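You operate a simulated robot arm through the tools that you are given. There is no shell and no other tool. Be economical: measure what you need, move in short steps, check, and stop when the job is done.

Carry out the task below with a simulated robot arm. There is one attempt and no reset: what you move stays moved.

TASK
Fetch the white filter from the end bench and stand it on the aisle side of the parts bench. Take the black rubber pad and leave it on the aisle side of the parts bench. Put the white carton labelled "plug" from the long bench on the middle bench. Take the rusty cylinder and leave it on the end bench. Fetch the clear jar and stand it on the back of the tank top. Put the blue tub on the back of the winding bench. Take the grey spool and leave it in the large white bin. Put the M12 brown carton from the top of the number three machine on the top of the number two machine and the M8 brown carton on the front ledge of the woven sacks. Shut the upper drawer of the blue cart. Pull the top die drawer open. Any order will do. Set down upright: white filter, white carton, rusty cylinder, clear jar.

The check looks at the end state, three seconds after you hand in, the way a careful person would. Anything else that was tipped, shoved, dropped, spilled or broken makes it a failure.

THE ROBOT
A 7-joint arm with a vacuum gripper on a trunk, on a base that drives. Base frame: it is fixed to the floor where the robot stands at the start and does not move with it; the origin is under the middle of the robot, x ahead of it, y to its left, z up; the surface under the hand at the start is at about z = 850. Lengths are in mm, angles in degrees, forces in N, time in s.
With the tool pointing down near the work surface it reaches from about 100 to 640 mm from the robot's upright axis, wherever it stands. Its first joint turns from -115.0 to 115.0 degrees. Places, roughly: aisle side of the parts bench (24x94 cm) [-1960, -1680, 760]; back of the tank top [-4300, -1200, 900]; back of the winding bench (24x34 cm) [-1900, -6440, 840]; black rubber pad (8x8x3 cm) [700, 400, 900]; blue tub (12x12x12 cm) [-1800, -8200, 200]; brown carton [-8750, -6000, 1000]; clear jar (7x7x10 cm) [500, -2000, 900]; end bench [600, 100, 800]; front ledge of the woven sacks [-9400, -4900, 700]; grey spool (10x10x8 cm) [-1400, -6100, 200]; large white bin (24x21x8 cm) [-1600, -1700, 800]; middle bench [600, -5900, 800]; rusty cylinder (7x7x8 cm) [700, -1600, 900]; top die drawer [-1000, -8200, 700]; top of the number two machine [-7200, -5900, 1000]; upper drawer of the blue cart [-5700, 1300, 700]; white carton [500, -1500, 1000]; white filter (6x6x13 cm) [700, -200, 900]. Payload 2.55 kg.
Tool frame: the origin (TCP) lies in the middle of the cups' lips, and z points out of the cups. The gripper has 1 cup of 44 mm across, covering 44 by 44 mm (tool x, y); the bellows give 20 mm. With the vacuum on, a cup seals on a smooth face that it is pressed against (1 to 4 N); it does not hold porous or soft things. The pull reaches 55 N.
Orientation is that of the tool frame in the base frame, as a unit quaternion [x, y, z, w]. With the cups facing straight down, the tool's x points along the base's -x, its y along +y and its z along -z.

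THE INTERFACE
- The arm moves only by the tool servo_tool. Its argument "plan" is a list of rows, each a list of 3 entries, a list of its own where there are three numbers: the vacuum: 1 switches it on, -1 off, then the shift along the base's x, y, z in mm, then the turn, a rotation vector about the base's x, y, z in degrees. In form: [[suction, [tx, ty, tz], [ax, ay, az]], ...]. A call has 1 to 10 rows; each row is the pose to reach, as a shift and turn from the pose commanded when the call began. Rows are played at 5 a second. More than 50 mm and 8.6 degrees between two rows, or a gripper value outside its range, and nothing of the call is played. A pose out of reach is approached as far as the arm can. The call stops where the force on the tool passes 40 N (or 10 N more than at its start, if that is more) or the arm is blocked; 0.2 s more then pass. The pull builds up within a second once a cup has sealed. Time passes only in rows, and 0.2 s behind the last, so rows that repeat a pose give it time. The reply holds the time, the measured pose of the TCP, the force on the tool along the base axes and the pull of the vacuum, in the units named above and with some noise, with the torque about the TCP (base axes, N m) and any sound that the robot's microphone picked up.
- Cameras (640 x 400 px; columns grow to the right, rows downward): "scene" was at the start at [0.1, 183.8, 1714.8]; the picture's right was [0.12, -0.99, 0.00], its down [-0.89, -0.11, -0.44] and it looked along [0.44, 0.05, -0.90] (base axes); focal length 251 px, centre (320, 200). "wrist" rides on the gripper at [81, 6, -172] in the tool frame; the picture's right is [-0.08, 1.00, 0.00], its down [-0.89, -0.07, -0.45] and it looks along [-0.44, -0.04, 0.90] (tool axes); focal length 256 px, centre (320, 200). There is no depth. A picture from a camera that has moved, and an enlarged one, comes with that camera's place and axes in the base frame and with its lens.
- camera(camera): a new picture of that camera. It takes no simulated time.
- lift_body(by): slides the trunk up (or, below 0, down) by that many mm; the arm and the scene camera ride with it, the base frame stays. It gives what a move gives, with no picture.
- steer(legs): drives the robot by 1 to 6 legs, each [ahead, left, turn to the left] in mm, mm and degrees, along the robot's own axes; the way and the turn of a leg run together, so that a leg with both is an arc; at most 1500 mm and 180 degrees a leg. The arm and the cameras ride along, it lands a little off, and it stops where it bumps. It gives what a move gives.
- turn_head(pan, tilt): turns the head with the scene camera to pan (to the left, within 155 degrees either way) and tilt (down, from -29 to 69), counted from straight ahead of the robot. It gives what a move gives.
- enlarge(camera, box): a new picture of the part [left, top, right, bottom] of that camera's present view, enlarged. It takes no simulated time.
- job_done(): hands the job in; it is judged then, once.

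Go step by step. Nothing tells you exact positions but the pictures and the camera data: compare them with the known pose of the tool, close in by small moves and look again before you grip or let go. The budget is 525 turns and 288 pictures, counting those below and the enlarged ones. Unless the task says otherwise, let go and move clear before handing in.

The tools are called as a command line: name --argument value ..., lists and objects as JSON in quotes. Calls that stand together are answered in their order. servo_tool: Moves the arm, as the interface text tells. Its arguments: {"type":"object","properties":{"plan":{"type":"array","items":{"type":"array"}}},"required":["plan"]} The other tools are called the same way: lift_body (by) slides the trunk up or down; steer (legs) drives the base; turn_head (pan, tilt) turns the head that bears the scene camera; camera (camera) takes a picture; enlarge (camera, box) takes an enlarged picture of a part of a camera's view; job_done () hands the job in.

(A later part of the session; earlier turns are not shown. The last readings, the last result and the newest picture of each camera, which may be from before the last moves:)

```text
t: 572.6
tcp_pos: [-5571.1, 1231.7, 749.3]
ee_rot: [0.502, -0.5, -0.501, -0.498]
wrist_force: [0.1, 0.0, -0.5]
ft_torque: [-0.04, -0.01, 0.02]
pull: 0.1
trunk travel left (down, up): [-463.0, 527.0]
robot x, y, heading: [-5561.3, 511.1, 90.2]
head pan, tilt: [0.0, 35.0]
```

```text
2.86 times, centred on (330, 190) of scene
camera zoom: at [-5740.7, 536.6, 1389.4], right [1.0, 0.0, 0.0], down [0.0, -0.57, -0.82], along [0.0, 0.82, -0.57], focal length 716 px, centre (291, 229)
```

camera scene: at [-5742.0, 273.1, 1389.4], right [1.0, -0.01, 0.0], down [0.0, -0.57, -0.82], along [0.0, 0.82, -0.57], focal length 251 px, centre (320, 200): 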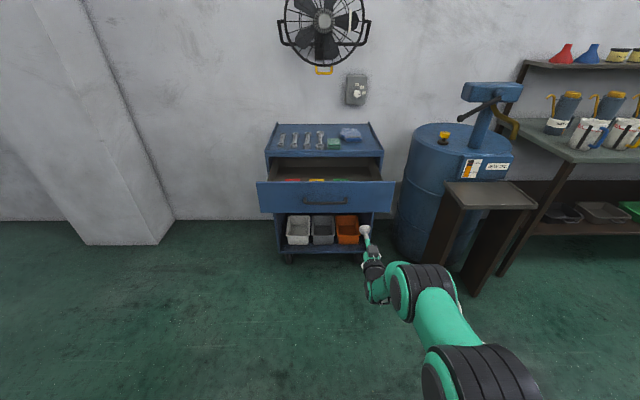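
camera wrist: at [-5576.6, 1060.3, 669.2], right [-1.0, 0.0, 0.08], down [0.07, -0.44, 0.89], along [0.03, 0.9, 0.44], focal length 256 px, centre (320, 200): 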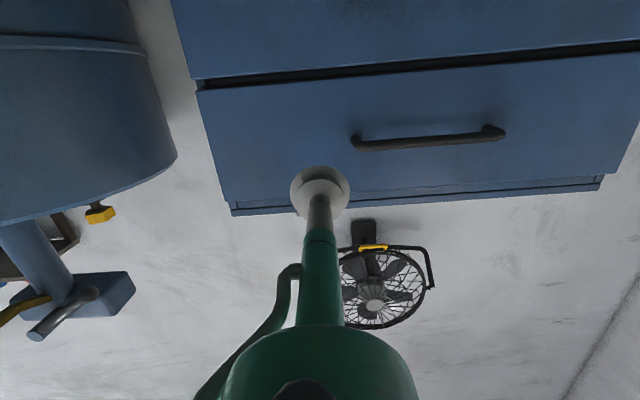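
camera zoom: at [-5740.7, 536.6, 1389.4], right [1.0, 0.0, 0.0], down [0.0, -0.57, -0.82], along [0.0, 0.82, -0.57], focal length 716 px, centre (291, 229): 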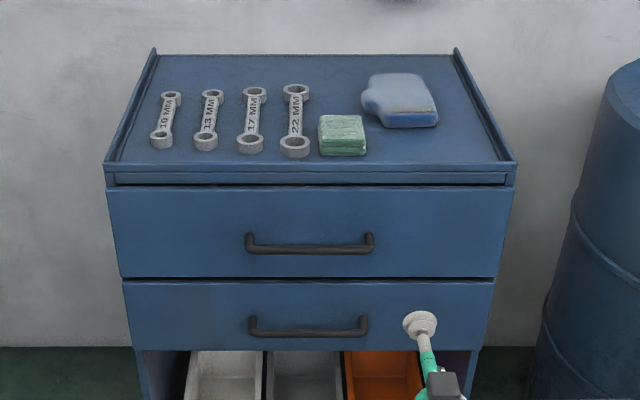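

The drawer is shut. Now I'll turn the tool down again and look west for a route to the machines at (-8750,-6000).

steer --legs '[[-200, 0, 0]]'

servo_tool --plan '[[-1, [0, -33, 0], [-8.5, 0, 0]], [-1, [0, -66, 0], [-17, 0, 0]], [-1, [0, -99, 0], [-25.5, 0, 0]], [-1, [0, -132, 0], [-34, 0, 0]], [-1, [0, -165, 0], [-42.5, 0, 0]], [-1, [0, -198, 0], [-51, 0, 0]], [-1, [0, -231, 0], [-59.5, 0, 0]], [-1, [0, -264, 0], [-68, 0, 0]], [-1, [0, -297, 0], [-76.5, 0, 0]], [-1, [0, -330, 0], [-85, 0, 0]]]'

servo_tool --plan '[[-1, [0, -10, 0], [-5, 0, 0]], [-1, [0, -10, 0], [-5, 0, 0]]]'

lift_body --by 400

turn_head --pan 110 --tilt 20

camera --camera "scene"

```text
t: 574.2
tcp_pos: [-5573.9, 1029.0, 749.2]
ee_rot: [0.502, -0.499, -0.501, -0.498]
wrist_force: [-0.1, -0.2, -1.1]
ft_torque: [-0.03, 0.01, 0.0]
pull: 0.0
trunk travel left (down, up): [-463.0, 527.0]
robot x, y, heading: [-5565.2, 302.3, 89.9]
head pan, tilt: [0.0, 35.0]
```

```text
t: 576.4
tcp_pos: [-5574.7, 699.4, 752.1]
ee_rot: [-0.706, 0.707, 0.032, 0.026]
wrist_force: [0.5, -0.3, -0.4]
ft_torque: [0.01, -0.01, -0.01]
pull: 0.1
trunk travel left (down, up): [-463.0, 527.0]
robot x, y, heading: [-5564.7, 303.1, 90.3]
head pan, tilt: [0.0, 35.0]
```

```text
t: 577.0
tcp_pos: [-5574.3, 689.3, 751.4]
ee_rot: [-0.707, 0.708, 0.001, -0.004]
wrist_force: [0.4, 0.8, -0.3]
ft_torque: [-0.02, -0.02, 0.02]
pull: 0.1
trunk travel left (down, up): [-463.0, 527.0]
robot x, y, heading: [-5561.3, 302.4, 90.1]
head pan, tilt: [0.0, 35.0]
```

```text
t: 580.9
tcp_pos: [-5574.6, 690.0, 1150.9]
ee_rot: [-0.707, 0.708, 0.001, -0.004]
wrist_force: [0.5, -1.1, 0.3]
ft_torque: [0.03, 0.0, -0.01]
pull: 0.1
trunk travel left (down, up): [-863.0, 127.0]
robot x, y, heading: [-5561.7, 304.4, 90.0]
head pan, tilt: [0.0, 35.0]
```

```text
t: 582.8
tcp_pos: [-5574.8, 689.7, 1151.8]
ee_rot: [-0.706, 0.708, 0.001, -0.003]
wrist_force: [0.4, 0.0, -0.4]
ft_torque: [0.0, -0.01, 0.01]
pull: 0.0
trunk travel left (down, up): [-863.0, 127.0]
robot x, y, heading: [-5559.6, 302.5, 90.3]
head pan, tilt: [110.0, 20.0]
```

```text
170 pictures are left
camera scene: at [-5827.6, 212.2, 1813.2], right [-0.35, 0.94, 0.0], down [0.32, 0.12, -0.94], along [-0.88, -0.32, -0.34], focal length 251 px, centre (320, 200)
```

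scene: 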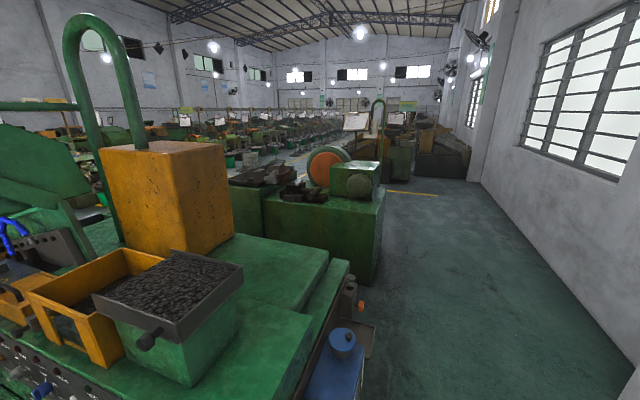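

I'll take the known clear route back to the aisle.

steer --legs '[[0, 0, -90], [0, 500, 0], [1450, 0, 0]]'

```text
t: 596.3
tcp_pos: [-3746.3, 792.1, 1150.0]
ee_rot: [0.012, 1.0, 0.003, -0.001]
wrist_force: [0.3, -0.3, -0.2]
ft_torque: [0.02, 0.02, 0.02]
pull: 0.0
trunk travel left (down, up): [-863.0, 127.0]
robot x, y, heading: [-4129.8, 793.4, -1.1]
head pan, tilt: [110.0, 20.0]
```

steer --legs '[[0, 0, 1.5], [1450, 0, 0]]'

steer --legs '[[330, 0, 0]]'

```text
t: 603.6
tcp_pos: [-2339.5, 769.7, 1151.6]
ee_rot: [0.018, 1.0, 0.004, -0.001]
wrist_force: [0.1, -0.2, -0.2]
ft_torque: [-0.01, 0.02, -0.03]
pull: 0.1
trunk travel left (down, up): [-863.0, 127.0]
robot x, y, heading: [-2726.5, 767.0, -1.6]
head pan, tilt: [110.0, 20.0]
```

```text
t: 605.8
tcp_pos: [-2012.7, 756.0, 1151.4]
ee_rot: [0.023, 1.0, 0.004, -0.002]
wrist_force: [-0.6, 0.0, 0.6]
ft_torque: [0.01, -0.01, -0.04]
pull: 0.1
trunk travel left (down, up): [-863.0, 127.0]
robot x, y, heading: [-2395.2, 755.0, -2.1]
head pan, tilt: [110.0, 20.0]
```

steer --legs '[[0, -1340, 2]]'

steer --legs '[[1000, 0, 0]]'

```text
t: 612.5
tcp_pos: [-2019.9, -547.1, 1150.8]
ee_rot: [-0.013, 1.0, 0.004, -0.001]
wrist_force: [0.3, -0.4, -0.5]
ft_torque: [-0.02, 0.02, -0.01]
pull: 0.1
trunk travel left (down, up): [-863.0, 127.0]
robot x, y, heading: [-2400.8, -568.7, 1.6]
head pan, tilt: [110.0, 20.0]
```

```text
t: 617.7
tcp_pos: [-1017.6, -476.7, 1150.6]
ee_rot: [-0.035, 0.999, 0.003, -0.002]
wrist_force: [0.2, 0.7, 0.6]
ft_torque: [-0.02, -0.01, 0.0]
pull: 0.2
trunk travel left (down, up): [-863.0, 127.0]
robot x, y, heading: [-1398.7, -519.0, 4.3]
head pan, tilt: [110.0, 20.0]
```

steer --legs '[[0, -60, -5], [1020, 0, 0]]'

steer --legs '[[0, -950, 0], [0, -950, 0]]'

```text
t: 623.4
tcp_pos: [-29.0, -590.9, 1150.2]
ee_rot: [0.014, 1.0, 0.003, -0.002]
wrist_force: [0.3, -0.1, 0.1]
ft_torque: [0.02, 0.03, 0.02]
pull: 0.1
trunk travel left (down, up): [-863.0, 127.0]
robot x, y, heading: [-412.1, -592.0, -1.0]
head pan, tilt: [110.0, 20.0]
```

```text
t: 633.0
tcp_pos: [-125.0, -2537.1, 1150.3]
ee_rot: [0.037, 0.999, 0.005, -0.001]
wrist_force: [0.7, 0.4, -0.2]
ft_torque: [0.01, 0.02, -0.01]
pull: 0.0
trunk travel left (down, up): [-863.0, 127.0]
robot x, y, heading: [-510.2, -2518.7, -4.0]
head pan, tilt: [110.0, 20.0]
```

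Next: face west, move to the middle of the marked aisle (y≈-3250) and drive west.

steer --legs '[[0, -700, 0], [0, 0, -176], [1400, 0, 0]]'

turn_head --pan 0 --tilt 15

camera --camera "scene"

```text
t: 651.0
tcp_pos: [-2361.0, -3021.1, 1150.5]
ee_rot: [0.998, -0.065, 0.002, 0.003]
wrist_force: [0.8, -0.3, 0.6]
ft_torque: [0.0, 0.04, 0.0]
pull: 0.1
trunk travel left (down, up): [-863.0, 127.0]
robot x, y, heading: [-1979.1, -3059.3, 172.8]
head pan, tilt: [110.0, 20.0]
```

```text
t: 652.9
tcp_pos: [-2361.9, -3021.1, 1151.6]
ee_rot: [0.998, -0.064, 0.002, 0.004]
wrist_force: [-0.2, 1.4, 0.1]
ft_torque: [0.01, 0.01, -0.01]
pull: 0.0
trunk travel left (down, up): [-863.0, 127.0]
robot x, y, heading: [-1979.9, -3057.0, 172.8]
head pan, tilt: [0.0, 15.0]
```

```text
169 pictures are left
camera scene: at [-2035.0, -3228.2, 1821.3], right [0.12, 0.99, 0.0], down [0.26, -0.03, -0.97], along [-0.96, 0.12, -0.26], focal length 251 px, centre (320, 200)
```

scene: 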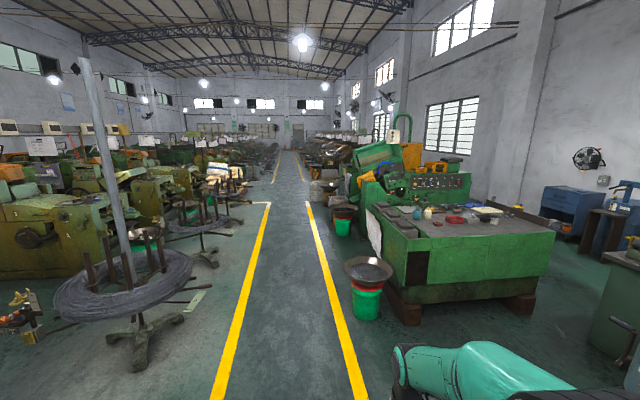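

steer --legs '[[0, 220, 7.2], [1450, 0, 0], [1450, 0, 0]]'

turn_head --pan 40 --tilt 20

camera --camera "scene"

```text
t: 668.2
tcp_pos: [-5293.0, -3412.3, 1150.7]
ee_rot: [1.0, 0.029, 0.001, 0.003]
wrist_force: [-0.3, -1.7, -0.6]
ft_torque: [0.02, -0.02, 0.01]
pull: 0.0
trunk travel left (down, up): [-863.0, 127.0]
robot x, y, heading: [-4907.4, -3377.1, -176.5]
head pan, tilt: [0.0, 15.0]
```

```text
t: 669.3
tcp_pos: [-5293.2, -3412.8, 1150.1]
ee_rot: [1.0, 0.029, 0.002, 0.003]
wrist_force: [-0.8, -0.2, 0.1]
ft_torque: [0.0, 0.0, 0.0]
pull: 0.1
trunk travel left (down, up): [-863.0, 127.0]
robot x, y, heading: [-4910.1, -3378.8, -176.5]
head pan, tilt: [40.0, 20.0]
```

```text
168 pictures are left
camera scene: at [-4909.3, -3615.0, 1813.2], right [-0.69, 0.73, 0.0], down [0.25, 0.24, -0.94], along [-0.68, -0.65, -0.34], focal length 251 px, centre (320, 200)
```

scene: 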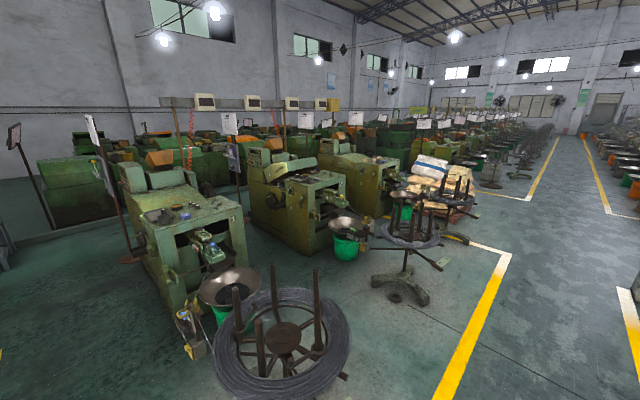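

enlarge --camera "scene" --box '[230, 90, 510, 265]'

```text
2.29 times, centred on (370, 178) of scene
camera zoom: at [-4909.3, -3615.0, 1813.2], right [-0.69, 0.73, 0.0], down [0.25, 0.24, -0.94], along [-0.68, -0.65, -0.34], focal length 573 px, centre (206, 251)
```

zoom: 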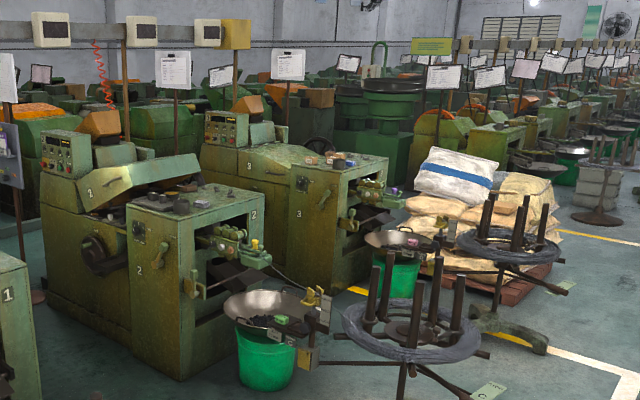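

I can see machines 1, 2 and 3; machine 3's flat top, near (-8620,-5960), carries small brown cartons. I'll drive to the gap between machines 2 and 3, entering at x≈-8040.

steer --legs '[[0, -80, -3.5], [1450, 0, 0]]'

steer --legs '[[1400, 0, 0]]'

turn_head --pan 70 --tilt 25

camera --camera "scene"

```text
t: 677.1
tcp_pos: [-6725.8, -3323.7, 1150.8]
ee_rot: [1.0, 0.003, 0.001, 0.004]
wrist_force: [0.1, -0.1, 0.5]
ft_torque: [-0.01, 0.01, 0.0]
pull: 0.0
trunk travel left (down, up): [-863.0, 127.0]
robot x, y, heading: [-6339.8, -3309.1, -179.3]
head pan, tilt: [40.0, 20.0]
```

```text
t: 684.0
tcp_pos: [-8117.3, -3354.1, 1150.5]
ee_rot: [1.0, 0.011, 0.002, 0.003]
wrist_force: [0.5, -0.1, 0.1]
ft_torque: [-0.01, 0.0, 0.0]
pull: 0.1
trunk travel left (down, up): [-863.0, 127.0]
robot x, y, heading: [-7735.4, -3332.1, -178.5]
head pan, tilt: [40.0, 20.0]
```

```text
t: 685.0
tcp_pos: [-8117.4, -3355.1, 1151.2]
ee_rot: [1.0, 0.011, 0.002, 0.004]
wrist_force: [-0.9, -0.1, 0.4]
ft_torque: [0.01, -0.01, 0.04]
pull: 0.1
trunk travel left (down, up): [-863.0, 127.0]
robot x, y, heading: [-7733.6, -3334.9, -178.6]
head pan, tilt: [70.0, 25.0]
```

```text
166 pictures are left
camera scene: at [-7701.0, -3596.4, 1805.1], right [-0.95, 0.32, 0.0], down [0.13, 0.4, -0.91], along [-0.29, -0.86, -0.42], focal length 251 px, centre (320, 200)
```

scene: 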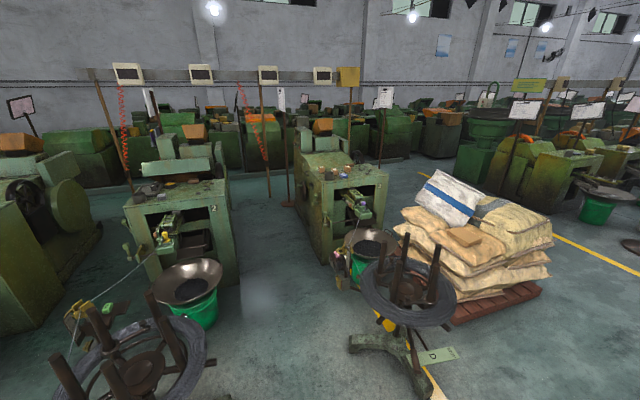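

enlarge --camera "scene" --box '[280, 110, 420, 260]'

enlarge --camera "scene" --box '[380, 150, 580, 330]'

```text
2.67 times, centred on (350, 185) of scene
camera zoom: at [-7701.0, -3596.4, 1805.1], right [-0.95, 0.32, 0.0], down [0.13, 0.4, -0.91], along [-0.29, -0.86, -0.42], focal length 668 px, centre (240, 240)
```

zoom: 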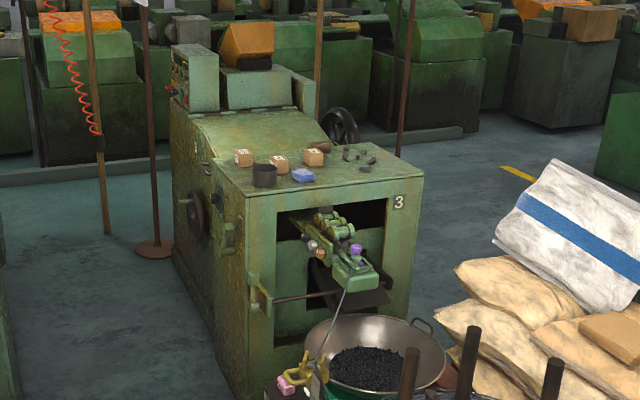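

```text
2.22 times, centred on (480, 240) of scene
camera zoom: at [-7701.0, -3596.4, 1805.1], right [-0.95, 0.32, 0.0], down [0.13, 0.4, -0.91], along [-0.29, -0.86, -0.42], focal length 557 px, centre (-36, 111)
```

zoom: 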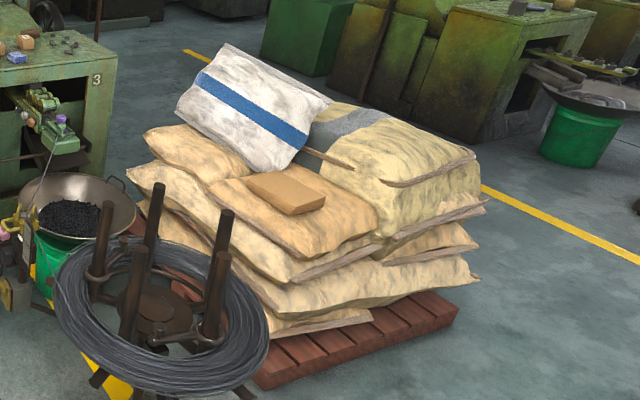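

Three small brown cartons sit on M3's top, and the corridor between the wire stands is centred near x≈-7880. I'll strafe in facing west.

steer --legs '[[140, 0, -1.4], [0, 1250, 0]]'

turn_head --pan 45 --tilt 30

camera --camera "scene"

```text
t: 692.0
tcp_pos: [-8261.1, -4556.9, 1150.3]
ee_rot: [1.0, -0.008, 0.002, 0.004]
wrist_force: [0.0, -0.4, 0.7]
ft_torque: [0.06, 0.01, 0.02]
pull: 0.1
trunk travel left (down, up): [-863.0, 127.0]
robot x, y, heading: [-7876.8, -4550.5, 179.3]
head pan, tilt: [70.0, 25.0]
```

```text
t: 692.9
tcp_pos: [-8260.6, -4557.2, 1150.7]
ee_rot: [1.0, -0.006, 0.001, 0.004]
wrist_force: [-0.1, -0.1, -0.2]
ft_torque: [0.04, 0.0, -0.04]
pull: 0.1
trunk travel left (down, up): [-863.0, 127.0]
robot x, y, heading: [-7877.9, -4549.1, 179.5]
head pan, tilt: [45.0, 30.0]
```

```text
163 pictures are left
camera scene: at [-7884.4, -4790.2, 1797.2], right [-0.7, 0.71, 0.0], down [0.36, 0.35, -0.87], along [-0.62, -0.61, -0.5], focal length 251 px, centre (320, 200)
```

scene: 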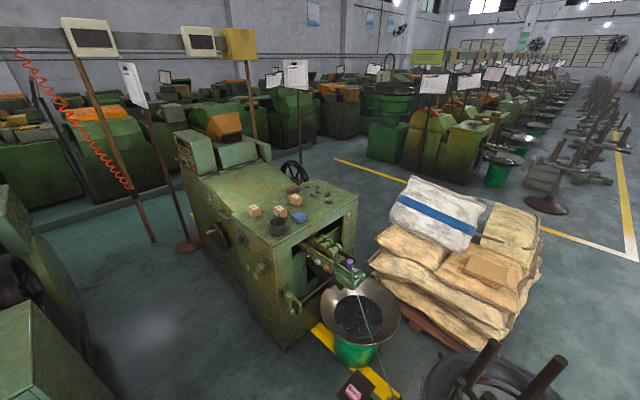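

enlarge --camera "scene" --box '[220, 160, 380, 260]'

```text
4.00 times, centred on (300, 210) of scene
camera zoom: at [-7884.4, -4790.2, 1797.2], right [-0.7, 0.71, 0.0], down [0.36, 0.35, -0.87], along [-0.62, -0.61, -0.5], focal length 1002 px, centre (400, 160)
```

zoom: 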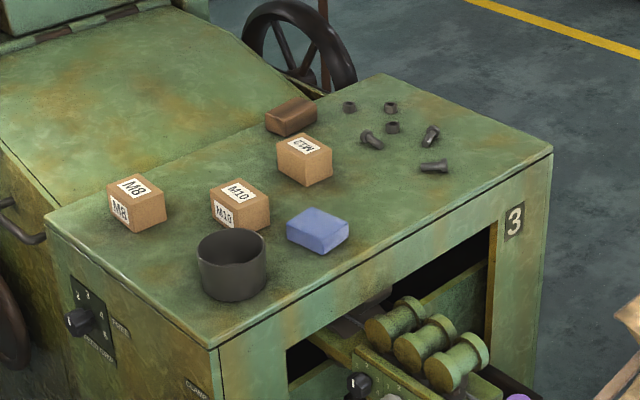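

M8, M10 and M12 are readable: M12 at about (-8736,-5836) and M8 at about (-8496,-5920). I'll move in beside M3's east face.

lift_body --by 120

steer --legs '[[0, 1200, 0.5]]'

turn_head --pan 10 --tilt 45

camera --camera "scene"

```text
t: 694.4
tcp_pos: [-8260.7, -4557.2, 1271.4]
ee_rot: [1.0, -0.007, 0.002, 0.004]
wrist_force: [0.0, -0.2, 0.0]
ft_torque: [-0.02, 0.03, 0.01]
pull: 0.0
trunk travel left (down, up): [-983.0, 7.0]
robot x, y, heading: [-7876.4, -4547.4, 179.6]
head pan, tilt: [45.0, 30.0]
```

```text
t: 700.6
tcp_pos: [-8273.2, -5780.6, 1270.7]
ee_rot: [1.0, -0.009, 0.003, 0.003]
wrist_force: [0.7, 0.0, 0.6]
ft_torque: [0.0, -0.01, 0.02]
pull: 0.1
trunk travel left (down, up): [-983.0, 7.0]
robot x, y, heading: [-7888.9, -5774.4, 179.3]
head pan, tilt: [45.0, 30.0]
```

```text
t: 701.6
tcp_pos: [-8274.0, -5780.7, 1269.8]
ee_rot: [1.0, -0.009, 0.001, 0.003]
wrist_force: [-0.2, -0.1, 0.1]
ft_torque: [-0.01, 0.01, 0.02]
pull: 0.0
trunk travel left (down, up): [-983.0, 7.0]
robot x, y, heading: [-7889.3, -5773.3, 179.2]
head pan, tilt: [10.0, 45.0]
```

```text
161 pictures are left
camera scene: at [-7913.9, -5965.0, 1894.6], right [-0.16, 0.99, 0.0], down [0.7, 0.11, -0.71], along [-0.7, -0.11, -0.71], focal length 251 px, centre (320, 200)
```

scene: 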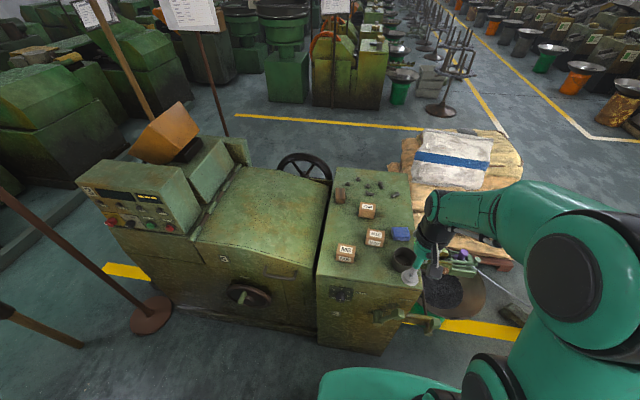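

steer --legs '[[215, 30, 0.5]]'

camera --camera "wrist"

camera --camera "scene"

```text
t: 703.3
tcp_pos: [-8488.9, -5812.2, 1271.2]
ee_rot: [1.0, -0.003, 0.002, 0.004]
wrist_force: [-0.7, -0.7, 0.6]
ft_torque: [0.0, 0.01, 0.0]
pull: 0.1
trunk travel left (down, up): [-983.0, 7.0]
robot x, y, heading: [-8109.5, -5805.2, 179.9]
head pan, tilt: [10.0, 45.0]
```

```text
160 pictures are left
camera wrist: at [-8409.8, -5817.9, 1443.7], right [-0.09, -1.0, 0.01], down [-0.89, 0.08, 0.44], along [-0.44, 0.03, -0.9], focal length 256 px, centre (320, 200)
```

wrist: 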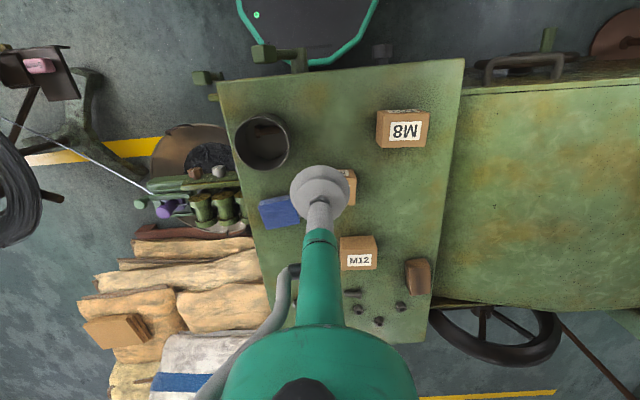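

```text
159 pictures are left
camera scene: at [-8128.1, -5993.7, 1894.6], right [-0.17, 0.99, 0.0], down [0.7, 0.12, -0.71], along [-0.7, -0.12, -0.71], focal length 251 px, centre (320, 200)
```

scene: 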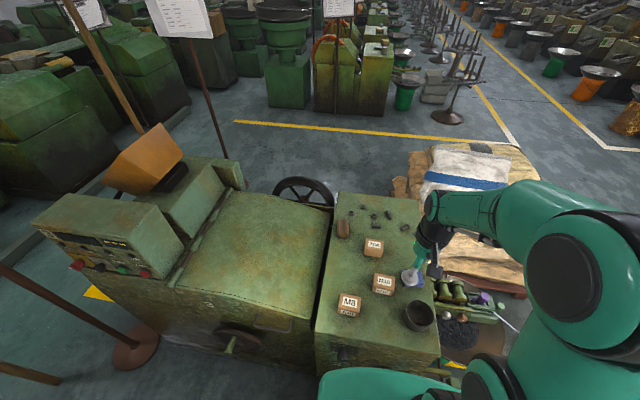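

enlarge --camera "scene" --box '[320, 200, 440, 330]'

enlarge --camera "wrist" --box '[300, 90, 460, 290]'

```text
3.08 times, centred on (380, 265) of scene
camera zoom: at [-8128.1, -5993.7, 1894.6], right [-0.17, 0.99, 0.0], down [0.7, 0.12, -0.71], along [-0.7, -0.12, -0.71], focal length 771 px, centre (135, 0)
```

zoom: 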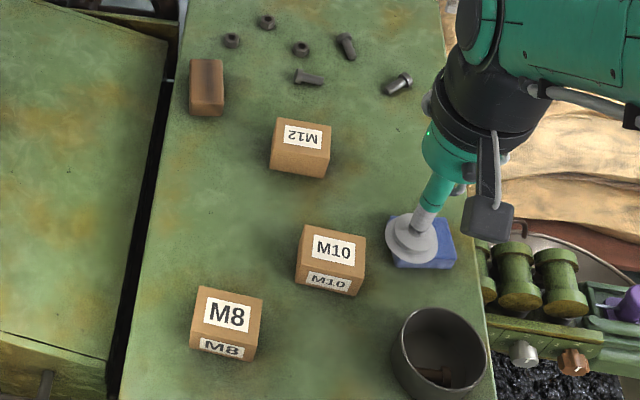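

```text
2.00 times, centred on (380, 190) of wrist
camera zoom: at [-8409.8, -5817.9, 1443.7], right [-0.09, -1.0, 0.01], down [-0.89, 0.08, 0.44], along [-0.44, 0.03, -0.9], focal length 512 px, centre (200, 220)
```

zoom: 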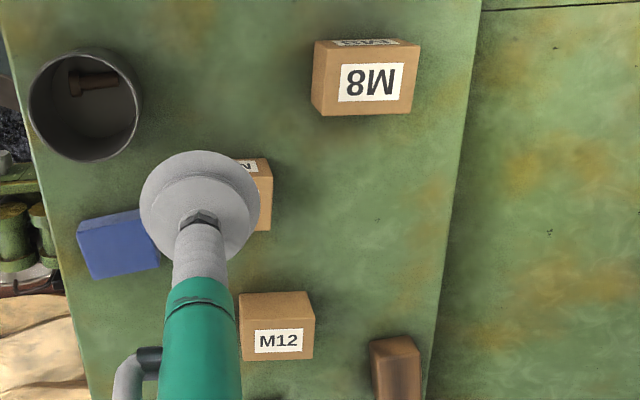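

steer --legs '[[0, 60, 0], [12, 0, 0]]'

servo_tool --plan '[[-1, [-45, 0, -15], [0, 0, 0]], [-1, [-90, 0, -30], [0, 0, 0]], [-1, [-130, 0, -55], [0, 0, 0]], [-1, [-170, 0, -85], [0, 0, 0]], [-1, [-205, 0, -120], [0, 0, 0]], [-1, [-235, 0, -155], [0, 0, 0]], [-1, [-255, 0, -190], [0, 0, 0]]]'

enlarge --camera "scene" --box '[300, 200, 440, 330]'

```text
t: 704.6
tcp_pos: [-8499.4, -5872.3, 1271.7]
ee_rot: [1.0, -0.003, -0.001, 0.004]
wrist_force: [-0.5, 1.0, -0.5]
ft_torque: [-0.06, 0.03, 0.03]
pull: 0.0
trunk travel left (down, up): [-983.0, 7.0]
robot x, y, heading: [-8117.0, -5863.1, 179.8]
head pan, tilt: [10.0, 45.0]
```

```text
t: 706.2
tcp_pos: [-8760.7, -5872.5, 1080.2]
ee_rot: [1.0, -0.003, 0.001, 0.003]
wrist_force: [-0.8, 0.0, -0.5]
ft_torque: [-0.01, -0.04, 0.0]
pull: 0.0
trunk travel left (down, up): [-983.0, 7.0]
robot x, y, heading: [-8117.5, -5861.6, 179.5]
head pan, tilt: [10.0, 45.0]
```

```text
3.08 times, centred on (370, 265) of scene
camera zoom: at [-8142.4, -6053.9, 1894.6], right [-0.17, 0.99, 0.0], down [0.7, 0.12, -0.71], along [-0.7, -0.12, -0.71], focal length 771 px, centre (166, 0)
```

zoom: 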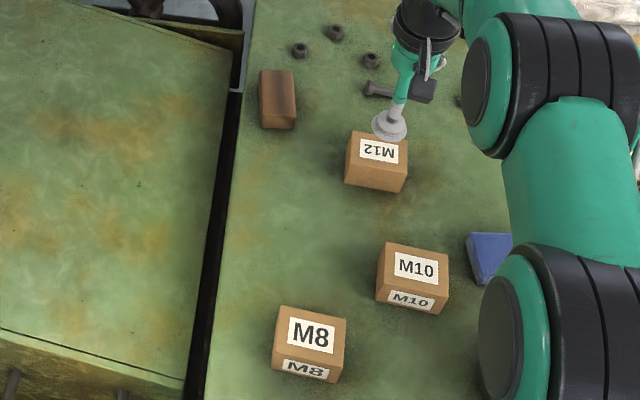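

The cup is aligned over M12, so descending.

servo_tool --plan '[[1, [0, -2, -25], [0, 0, 0]], [1, [0, -2, -42], [0, 0, 0]], [1, [0, -2, -50], [0, 0, 0]], [1, [0, -2, -56], [0, 0, 0]], [1, [0, -2, -61], [0, 0, 0]]]'

```text
t: 707.4
tcp_pos: [-8759.7, -5875.0, 1020.3]
ee_rot: [1.0, -0.004, 0.001, 0.005]
wrist_force: [0.6, 0.2, -0.2]
ft_torque: [-0.03, 0.0, 0.0]
pull: 0.1
trunk travel left (down, up): [-983.0, 7.0]
robot x, y, heading: [-8118.6, -5864.3, 179.7]
head pan, tilt: [10.0, 45.0]
```

servo_tool --plan '[[1, [0, 0, -5], [0, 0, 0]], [1, [0, 0, -9], [0, 0, 0]], [1, [0, 0, -13], [0, 0, 0]], [1, [0, 0, -13], [0, 0, 0]]]'

enlarge --camera "scene" --box '[340, 210, 420, 270]'

```text
t: 708.4
tcp_pos: [-8759.1, -5874.2, 1008.1]
ee_rot: [1.0, -0.004, 0.001, 0.005]
wrist_force: [-1.3, -0.9, 2.7]
ft_torque: [0.01, 0.0, 0.0]
pull: 0.1
trunk travel left (down, up): [-983.0, 7.0]
robot x, y, heading: [-8116.8, -5860.5, 180.1]
head pan, tilt: [10.0, 45.0]
```

```text
6.67 times, centred on (380, 240) of scene
camera zoom: at [-8139.9, -6054.2, 1894.5], right [-0.17, 0.99, 0.0], down [0.7, 0.12, -0.71], along [-0.7, -0.12, -0.71], focal length 1670 px, centre (-80, -67)
```

zoom: 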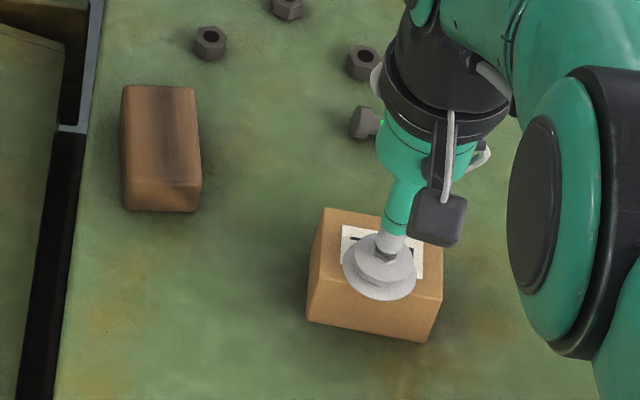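

The cup overhangs the carton's east edge a little and isn't sealing. I'll lift and shift 14 mm west.

servo_tool --plan '[[1, [0, 0, 12], [0, 0, 0]], [1, [-14, -1, 12], [0, 0, 0]], [1, [-14, -1, 4], [0, 0, 0]], [1, [-14, -1, -1], [0, 0, 0]], [1, [-14, -1, -1], [0, 0, 0]]]'

enlarge --camera "scene" --box '[340, 210, 420, 270]'

```text
t: 709.6
tcp_pos: [-8772.6, -5876.8, 1015.6]
ee_rot: [1.0, -0.004, -0.008, 0.005]
wrist_force: [4.3, -0.4, 37.9]
ft_torque: [-0.05, -0.22, -0.03]
pull: 54.5
trunk travel left (down, up): [-983.0, 7.0]
robot x, y, heading: [-8118.9, -5860.5, 179.8]
head pan, tilt: [10.0, 45.0]
```

```text
6.67 times, centred on (380, 240) of scene
camera zoom: at [-8132.0, -6054.0, 1894.9], right [-0.17, 0.99, 0.0], down [0.69, 0.12, -0.71], along [-0.7, -0.12, -0.7], focal length 1670 px, centre (-80, -67)
```

zoom: 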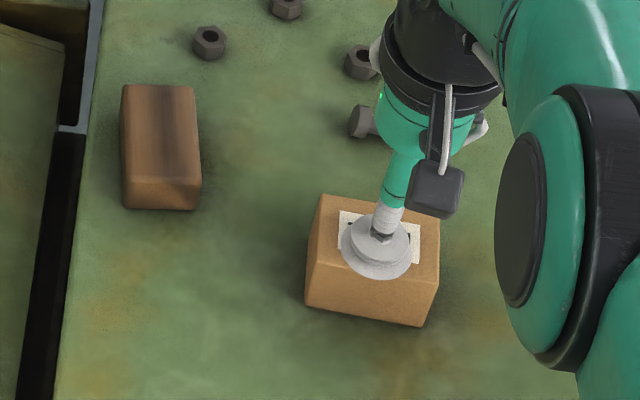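

servo_tool --plan '[[1, [0, 0, 15], [0, 0, 0]], [1, [0, 0, 55], [0, 0, 0]], [1, [10, 0, 95], [0, 0, 0]], [1, [35, 0, 130], [0, 0, 0]], [1, [65, 0, 165], [0, 0, 0]], [1, [100, 0, 195], [0, 0, 0]], [1, [140, 0, 215], [0, 0, 0]], [1, [185, 0, 230], [0, 0, 0]], [1, [230, 0, 240], [0, 0, 0]], [1, [270, 0, 250], [0, 0, 0]]]'

steer --legs '[[-200, 0, 0], [0, 0, 180]]'

turn_head --pan 5 --tilt 45

camera --camera "scene"

```text
t: 711.8
tcp_pos: [-8497.5, -5876.1, 1256.7]
ee_rot: [1.0, -0.004, 0.001, 0.004]
wrist_force: [0.2, -0.3, -1.6]
ft_torque: [0.0, 0.14, -0.02]
pull: 54.6
trunk travel left (down, up): [-983.0, 7.0]
robot x, y, heading: [-8116.5, -5860.1, 180.0]
head pan, tilt: [10.0, 45.0]
```

```text
t: 720.8
tcp_pos: [-7537.2, -5839.1, 1256.7]
ee_rot: [-0.011, 1.0, 0.004, -0.002]
wrist_force: [-0.4, -0.2, 0.1]
ft_torque: [0.01, -0.02, -0.04]
pull: 0.0
trunk travel left (down, up): [-983.0, 7.0]
robot x, y, heading: [-7918.5, -5867.0, 1.4]
head pan, tilt: [10.0, 45.0]
```

```text
t: 721.5
tcp_pos: [-7536.6, -5838.5, 1255.3]
ee_rot: [-0.012, 1.0, 0.004, -0.001]
wrist_force: [0.1, 0.7, -0.6]
ft_torque: [0.01, -0.01, -0.02]
pull: 0.0
trunk travel left (down, up): [-983.0, 7.0]
robot x, y, heading: [-7922.0, -5866.2, 1.7]
head pan, tilt: [5.0, 45.0]
```

```text
153 pictures are left
camera scene: at [-7905.0, -5678.8, 1894.5], right [0.11, -0.99, 0.0], down [-0.7, -0.08, -0.71], along [0.7, 0.08, -0.71], focal length 251 px, centre (320, 200)
```

scene: 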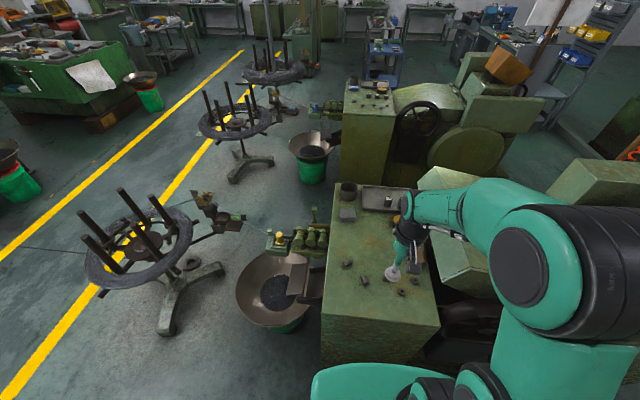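

The vacuum was lost on the way and the carton has dropped. I'll look for it.

turn_head --pan -90 --tilt 55

camera --camera "scene"

turn_head --pan -150 --tilt 50

camera --camera "scene"

turn_head --pan 150 --tilt 50

camera --camera "scene"

```text
t: 723.2
tcp_pos: [-7538.0, -5839.3, 1256.2]
ee_rot: [-0.011, 1.0, 0.004, -0.002]
wrist_force: [-0.2, 0.3, 0.2]
ft_torque: [0.01, 0.0, 0.0]
pull: 0.0
trunk travel left (down, up): [-983.0, 7.0]
robot x, y, heading: [-7920.9, -5864.6, 1.6]
head pan, tilt: [-90.0, 55.0]
```

```text
152 pictures are left
camera scene: at [-7983.7, -5760.3, 1881.1], right [-1.0, -0.03, 0.0], down [-0.02, 0.82, -0.57], along [0.02, -0.57, -0.82], focal length 251 px, centre (320, 200)
```

scene: 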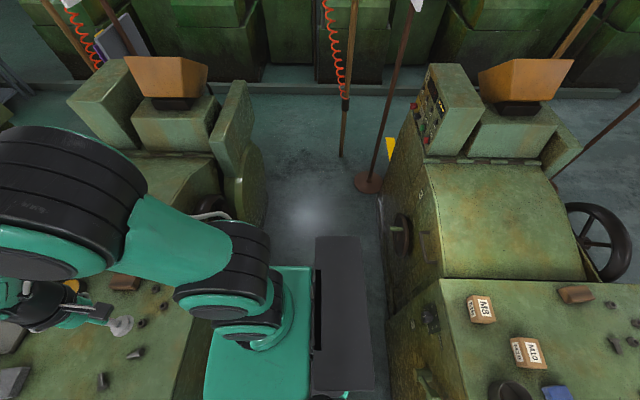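

```text
t: 724.5
tcp_pos: [-7537.2, -5839.4, 1255.9]
ee_rot: [-0.011, 1.0, 0.004, -0.002]
wrist_force: [-0.1, 0.6, 0.4]
ft_torque: [-0.02, 0.01, 0.02]
pull: 0.1
trunk travel left (down, up): [-983.0, 7.0]
robot x, y, heading: [-7920.6, -5865.0, 1.6]
head pan, tilt: [-150.0, 50.0]
```

```text
151 pictures are left
camera scene: at [-8051.3, -5728.6, 1887.6], right [-0.52, 0.85, 0.0], down [0.65, 0.4, -0.64], along [-0.55, -0.34, -0.77], focal length 251 px, centre (320, 200)
```

scene: 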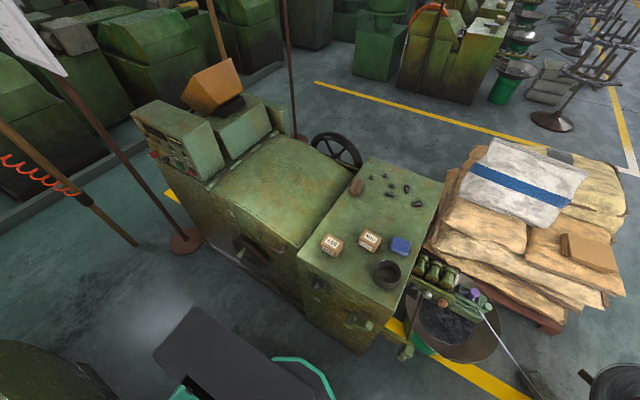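

```text
t: 728.6
tcp_pos: [-7536.7, -5839.5, 1256.8]
ee_rot: [-0.012, 1.0, 0.003, -0.002]
wrist_force: [-0.2, -0.2, 0.8]
ft_torque: [0.02, 0.01, -0.01]
pull: 0.0
trunk travel left (down, up): [-983.0, 7.0]
robot x, y, heading: [-7919.2, -5867.9, 1.6]
head pan, tilt: [150.0, 50.0]
```

```text
150 pictures are left
camera scene: at [-8053.4, -5651.5, 1887.6], right [0.48, 0.88, 0.0], down [0.67, -0.36, -0.64], along [-0.57, 0.31, -0.77], focal length 251 px, centre (320, 200)
```

scene: 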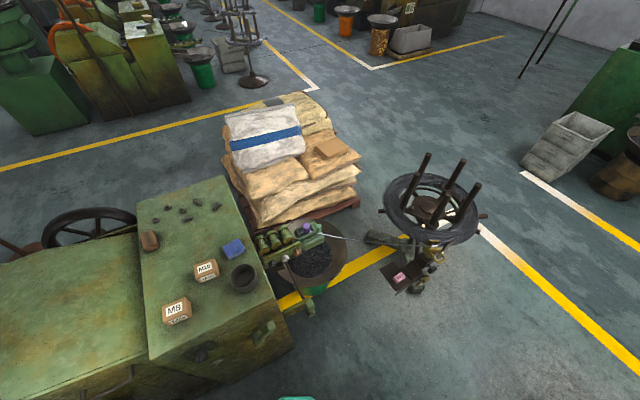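

camera --camera "wrist"

turn_head --pan -30 --tilt 60

camera --camera "scene"

turn_head --pan 60 --tilt 55

camera --camera "scene"

```text
149 pictures are left
camera wrist: at [-7617.5, -5835.4, 1428.8], right [0.06, 1.0, 0.01], down [0.9, -0.05, 0.44], along [0.44, -0.02, -0.9], focal length 256 px, centre (320, 200)
```

wrist: 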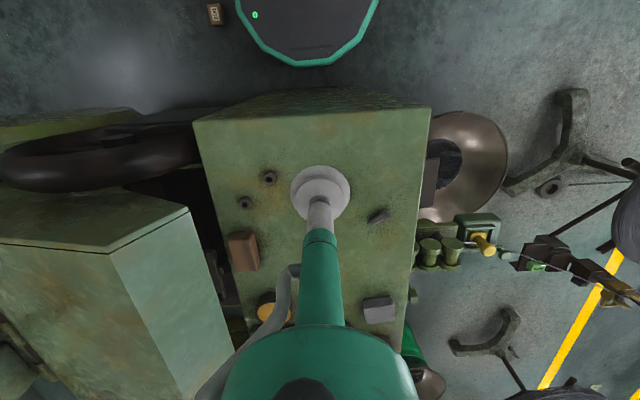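

```text
t: 731.3
tcp_pos: [-7537.4, -5839.1, 1256.3]
ee_rot: [-0.012, 1.0, 0.003, -0.001]
wrist_force: [1.2, -0.1, 0.2]
ft_torque: [0.03, 0.0, -0.03]
pull: 0.0
trunk travel left (down, up): [-983.0, 7.0]
robot x, y, heading: [-7920.4, -5861.4, 1.5]
head pan, tilt: [-30.0, 60.0]
```

```text
148 pictures are left
camera scene: at [-7927.1, -5719.9, 1875.1], right [-0.48, -0.88, 0.0], down [-0.76, 0.41, -0.5], along [0.44, -0.24, -0.87], focal length 251 px, centre (320, 200)
```

scene: 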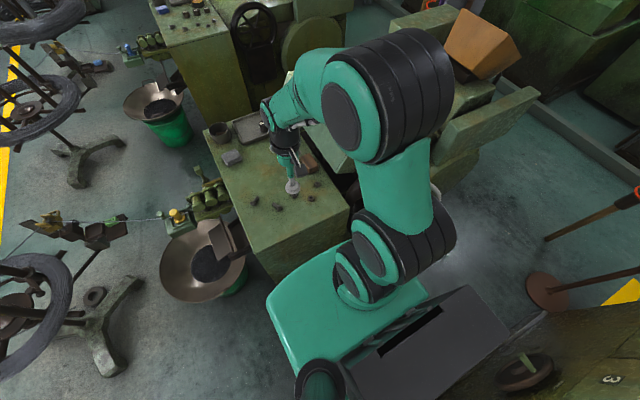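

```text
t: 732.9
tcp_pos: [-7537.3, -5839.1, 1255.9]
ee_rot: [-0.011, 1.0, 0.005, -0.002]
wrist_force: [0.1, 0.6, 0.0]
ft_torque: [-0.01, -0.03, 0.0]
pull: 0.2
trunk travel left (down, up): [-983.0, 7.0]
robot x, y, heading: [-7918.7, -5864.4, 1.7]
head pan, tilt: [60.0, 55.0]
```

```text
147 pictures are left
camera scene: at [-7951.3, -5624.8, 1881.1], right [0.88, -0.48, 0.0], down [-0.39, -0.72, -0.57], along [0.27, 0.5, -0.82], focal length 251 px, centre (320, 200)
```

scene: 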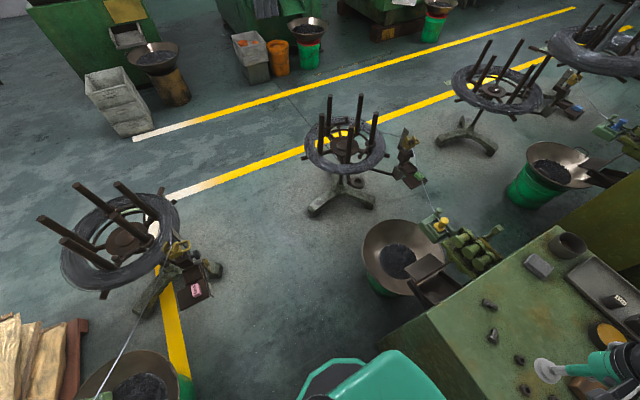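

Found it: the M12 carton is upright on the floor at about (-7887,-6279). I'll face south and pick it up.

steer --legs '[[0, 0, -91.5]]'

camera --camera "wrist"

```text
t: 737.3
tcp_pos: [-7921.9, -6245.4, 1256.3]
ee_rot: [0.724, 0.69, 0.005, 0.001]
wrist_force: [0.1, -0.4, -0.9]
ft_torque: [0.01, -0.02, -0.01]
pull: 0.1
trunk travel left (down, up): [-983.0, 7.0]
robot x, y, heading: [-7916.6, -5864.8, -92.6]
head pan, tilt: [60.0, 55.0]
```

```text
146 pictures are left
camera wrist: at [-7912.9, -6165.1, 1428.8], right [0.99, -0.13, 0.01], down [-0.12, -0.89, 0.44], along [-0.05, -0.44, -0.9], focal length 256 px, centre (320, 200)
```

wrist: 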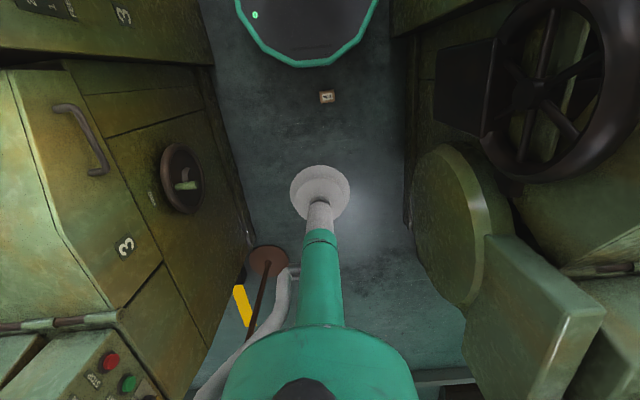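

lift_body --by -400

lift_body --by -400

lift_body --by -170

camera --camera "wrist"

turn_head --pan 0 --tilt 55

camera --camera "scene"

```text
t: 741.1
tcp_pos: [-7921.2, -6245.8, 856.4]
ee_rot: [0.724, 0.69, 0.006, 0.002]
wrist_force: [-1.5, -0.5, 0.5]
ft_torque: [-0.01, 0.02, -0.03]
pull: 0.1
trunk travel left (down, up): [-583.0, 407.0]
robot x, y, heading: [-7920.4, -5863.3, -92.6]
head pan, tilt: [60.0, 55.0]
```

```text
t: 745.0
tcp_pos: [-7922.3, -6244.8, 456.4]
ee_rot: [0.724, 0.69, 0.004, 0.002]
wrist_force: [-0.7, -0.6, 0.7]
ft_torque: [0.02, 0.03, -0.01]
pull: 0.0
trunk travel left (down, up): [-183.0, 807.0]
robot x, y, heading: [-7920.8, -5860.7, -92.5]
head pan, tilt: [60.0, 55.0]
```

```text
t: 746.9
tcp_pos: [-7921.9, -6245.9, 285.9]
ee_rot: [0.724, 0.69, 0.005, 0.002]
wrist_force: [1.0, 0.1, -0.1]
ft_torque: [-0.03, 0.0, -0.02]
pull: 0.1
trunk travel left (down, up): [-13.0, 977.0]
robot x, y, heading: [-7919.7, -5864.3, -92.7]
head pan, tilt: [60.0, 55.0]
```

```text
145 pictures are left
camera wrist: at [-7913.0, -6165.1, 458.9], right [0.99, -0.13, 0.01], down [-0.12, -0.89, 0.44], along [-0.05, -0.44, -0.9], focal length 256 px, centre (320, 200)
```

wrist: 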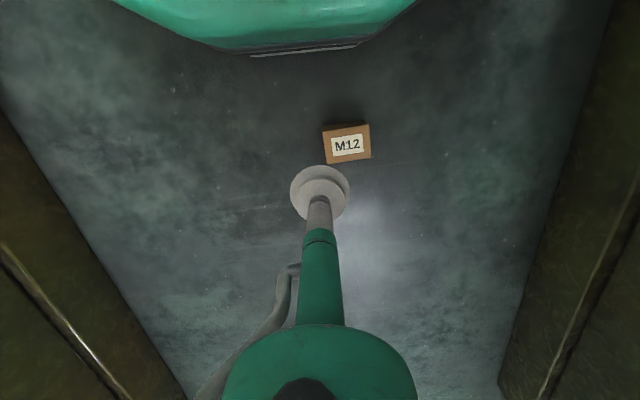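

```text
t: 748.2
tcp_pos: [-7922.0, -6245.1, 286.6]
ee_rot: [0.724, 0.69, 0.004, 0.001]
wrist_force: [0.4, 0.3, -0.6]
ft_torque: [0.01, 0.01, 0.03]
pull: 0.0
trunk travel left (down, up): [-13.0, 977.0]
robot x, y, heading: [-7919.2, -5862.5, -92.6]
head pan, tilt: [0.0, 55.0]
```

```text
144 pictures are left
camera scene: at [-7744.8, -5882.7, 911.1], right [-1.0, 0.04, 0.0], down [0.03, 0.82, -0.57], along [-0.02, -0.57, -0.82], focal length 251 px, centre (320, 200)
```

scene: 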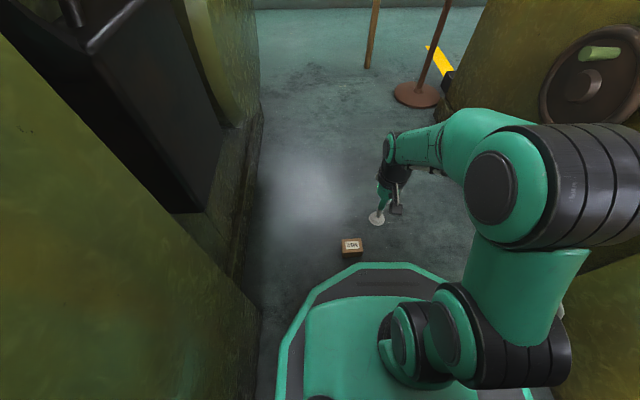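

servo_tool --plan '[[-1, [20, -13, -35], [0, 0, 0]], [-1, [42, -26, -70], [0, 0, 0]], [-1, [42, -26, -115], [0, 0, 0]], [-1, [42, -26, -150], [0, 0, 0]], [-1, [42, -26, -175], [0, 0, 0]]]'

enlarge --camera "scene" --box '[310, 200, 410, 275]'

camera --camera "wrist"

```text
t: 749.4
tcp_pos: [-7881.5, -6272.1, 110.9]
ee_rot: [0.723, 0.691, 0.004, 0.002]
wrist_force: [-0.1, -0.1, -0.4]
ft_torque: [-0.03, -0.01, 0.0]
pull: 0.0
trunk travel left (down, up): [-13.0, 977.0]
robot x, y, heading: [-7920.8, -5862.7, -92.5]
head pan, tilt: [0.0, 55.0]
```

```text
5.33 times, centred on (360, 238) of scene
camera zoom: at [-7744.9, -5882.6, 911.2], right [-1.0, 0.04, 0.0], down [0.03, 0.82, -0.57], along [-0.02, -0.57, -0.82], focal length 1336 px, centre (107, 0)
```

zoom: 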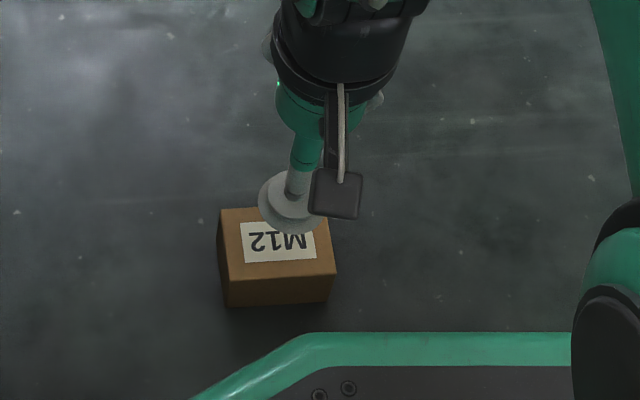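

```text
142 pictures are left
camera wrist: at [-7872.8, -6191.8, 283.6], right [0.99, -0.13, 0.01], down [-0.12, -0.89, 0.44], along [-0.05, -0.44, -0.9], focal length 256 px, centre (320, 200)
```

wrist: 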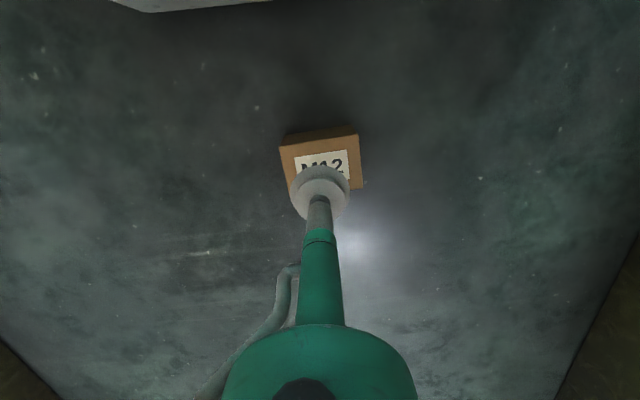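

servo_tool --plan '[[1, [2, 0, -30], [0, 0, 0]], [1, [2, 0, -50], [0, 0, 0]], [1, [2, 0, -58], [0, 0, 0]], [1, [2, 0, -63], [0, 0, 0]], [1, [2, 0, -67], [0, 0, 0]], [1, [2, 0, -67], [0, 0, 0]]]'

```text
t: 750.5
tcp_pos: [-7879.0, -6271.3, 50.1]
ee_rot: [0.724, 0.69, 0.005, 0.0]
wrist_force: [0.3, 5.9, 19.1]
ft_torque: [-0.41, 0.37, -0.05]
pull: 54.7
trunk travel left (down, up): [-13.0, 977.0]
robot x, y, heading: [-7917.9, -5867.9, -92.4]
head pan, tilt: [0.0, 55.0]
stopped in row 5: the force on the tool passed its limit at 42 N (the readings are from after the stop); the commanded pose is now the measured one
```

servo_tool --plan '[[1, [0, 0, 10], [0, 0, 0]], [1, [0, 0, 40], [0, 0, 0]], [1, [0, 0, 80], [0, 0, 0]], [1, [-20, 10, 120], [0, 0, 0]], [1, [-40, 20, 160], [0, 0, 0]], [1, [-40, 20, 200], [0, 0, 0]]]'

enlarge --camera "scene" --box '[310, 160, 450, 265]'

```text
t: 751.9
tcp_pos: [-7919.4, -6247.7, 245.5]
ee_rot: [0.724, 0.69, 0.006, 0.0]
wrist_force: [0.8, 0.6, -1.6]
ft_torque: [0.03, -0.02, 0.01]
pull: 54.8
trunk travel left (down, up): [-13.0, 977.0]
robot x, y, heading: [-7916.5, -5866.1, -92.4]
head pan, tilt: [0.0, 55.0]
```

```text
3.81 times, centred on (380, 212) of scene
camera zoom: at [-7744.9, -5882.5, 911.1], right [-1.0, 0.04, 0.0], down [0.03, 0.82, -0.57], along [-0.02, -0.57, -0.82], focal length 954 px, centre (91, 152)
```

zoom: 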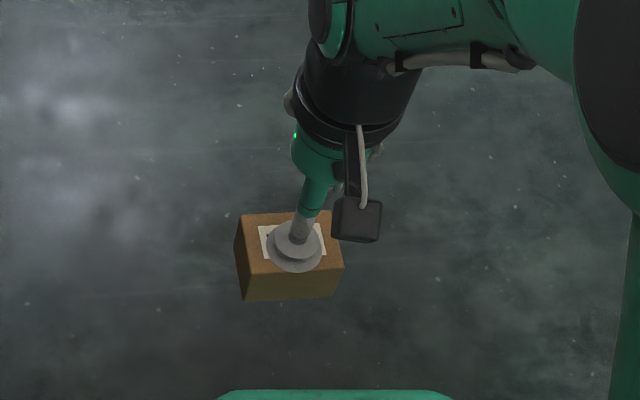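

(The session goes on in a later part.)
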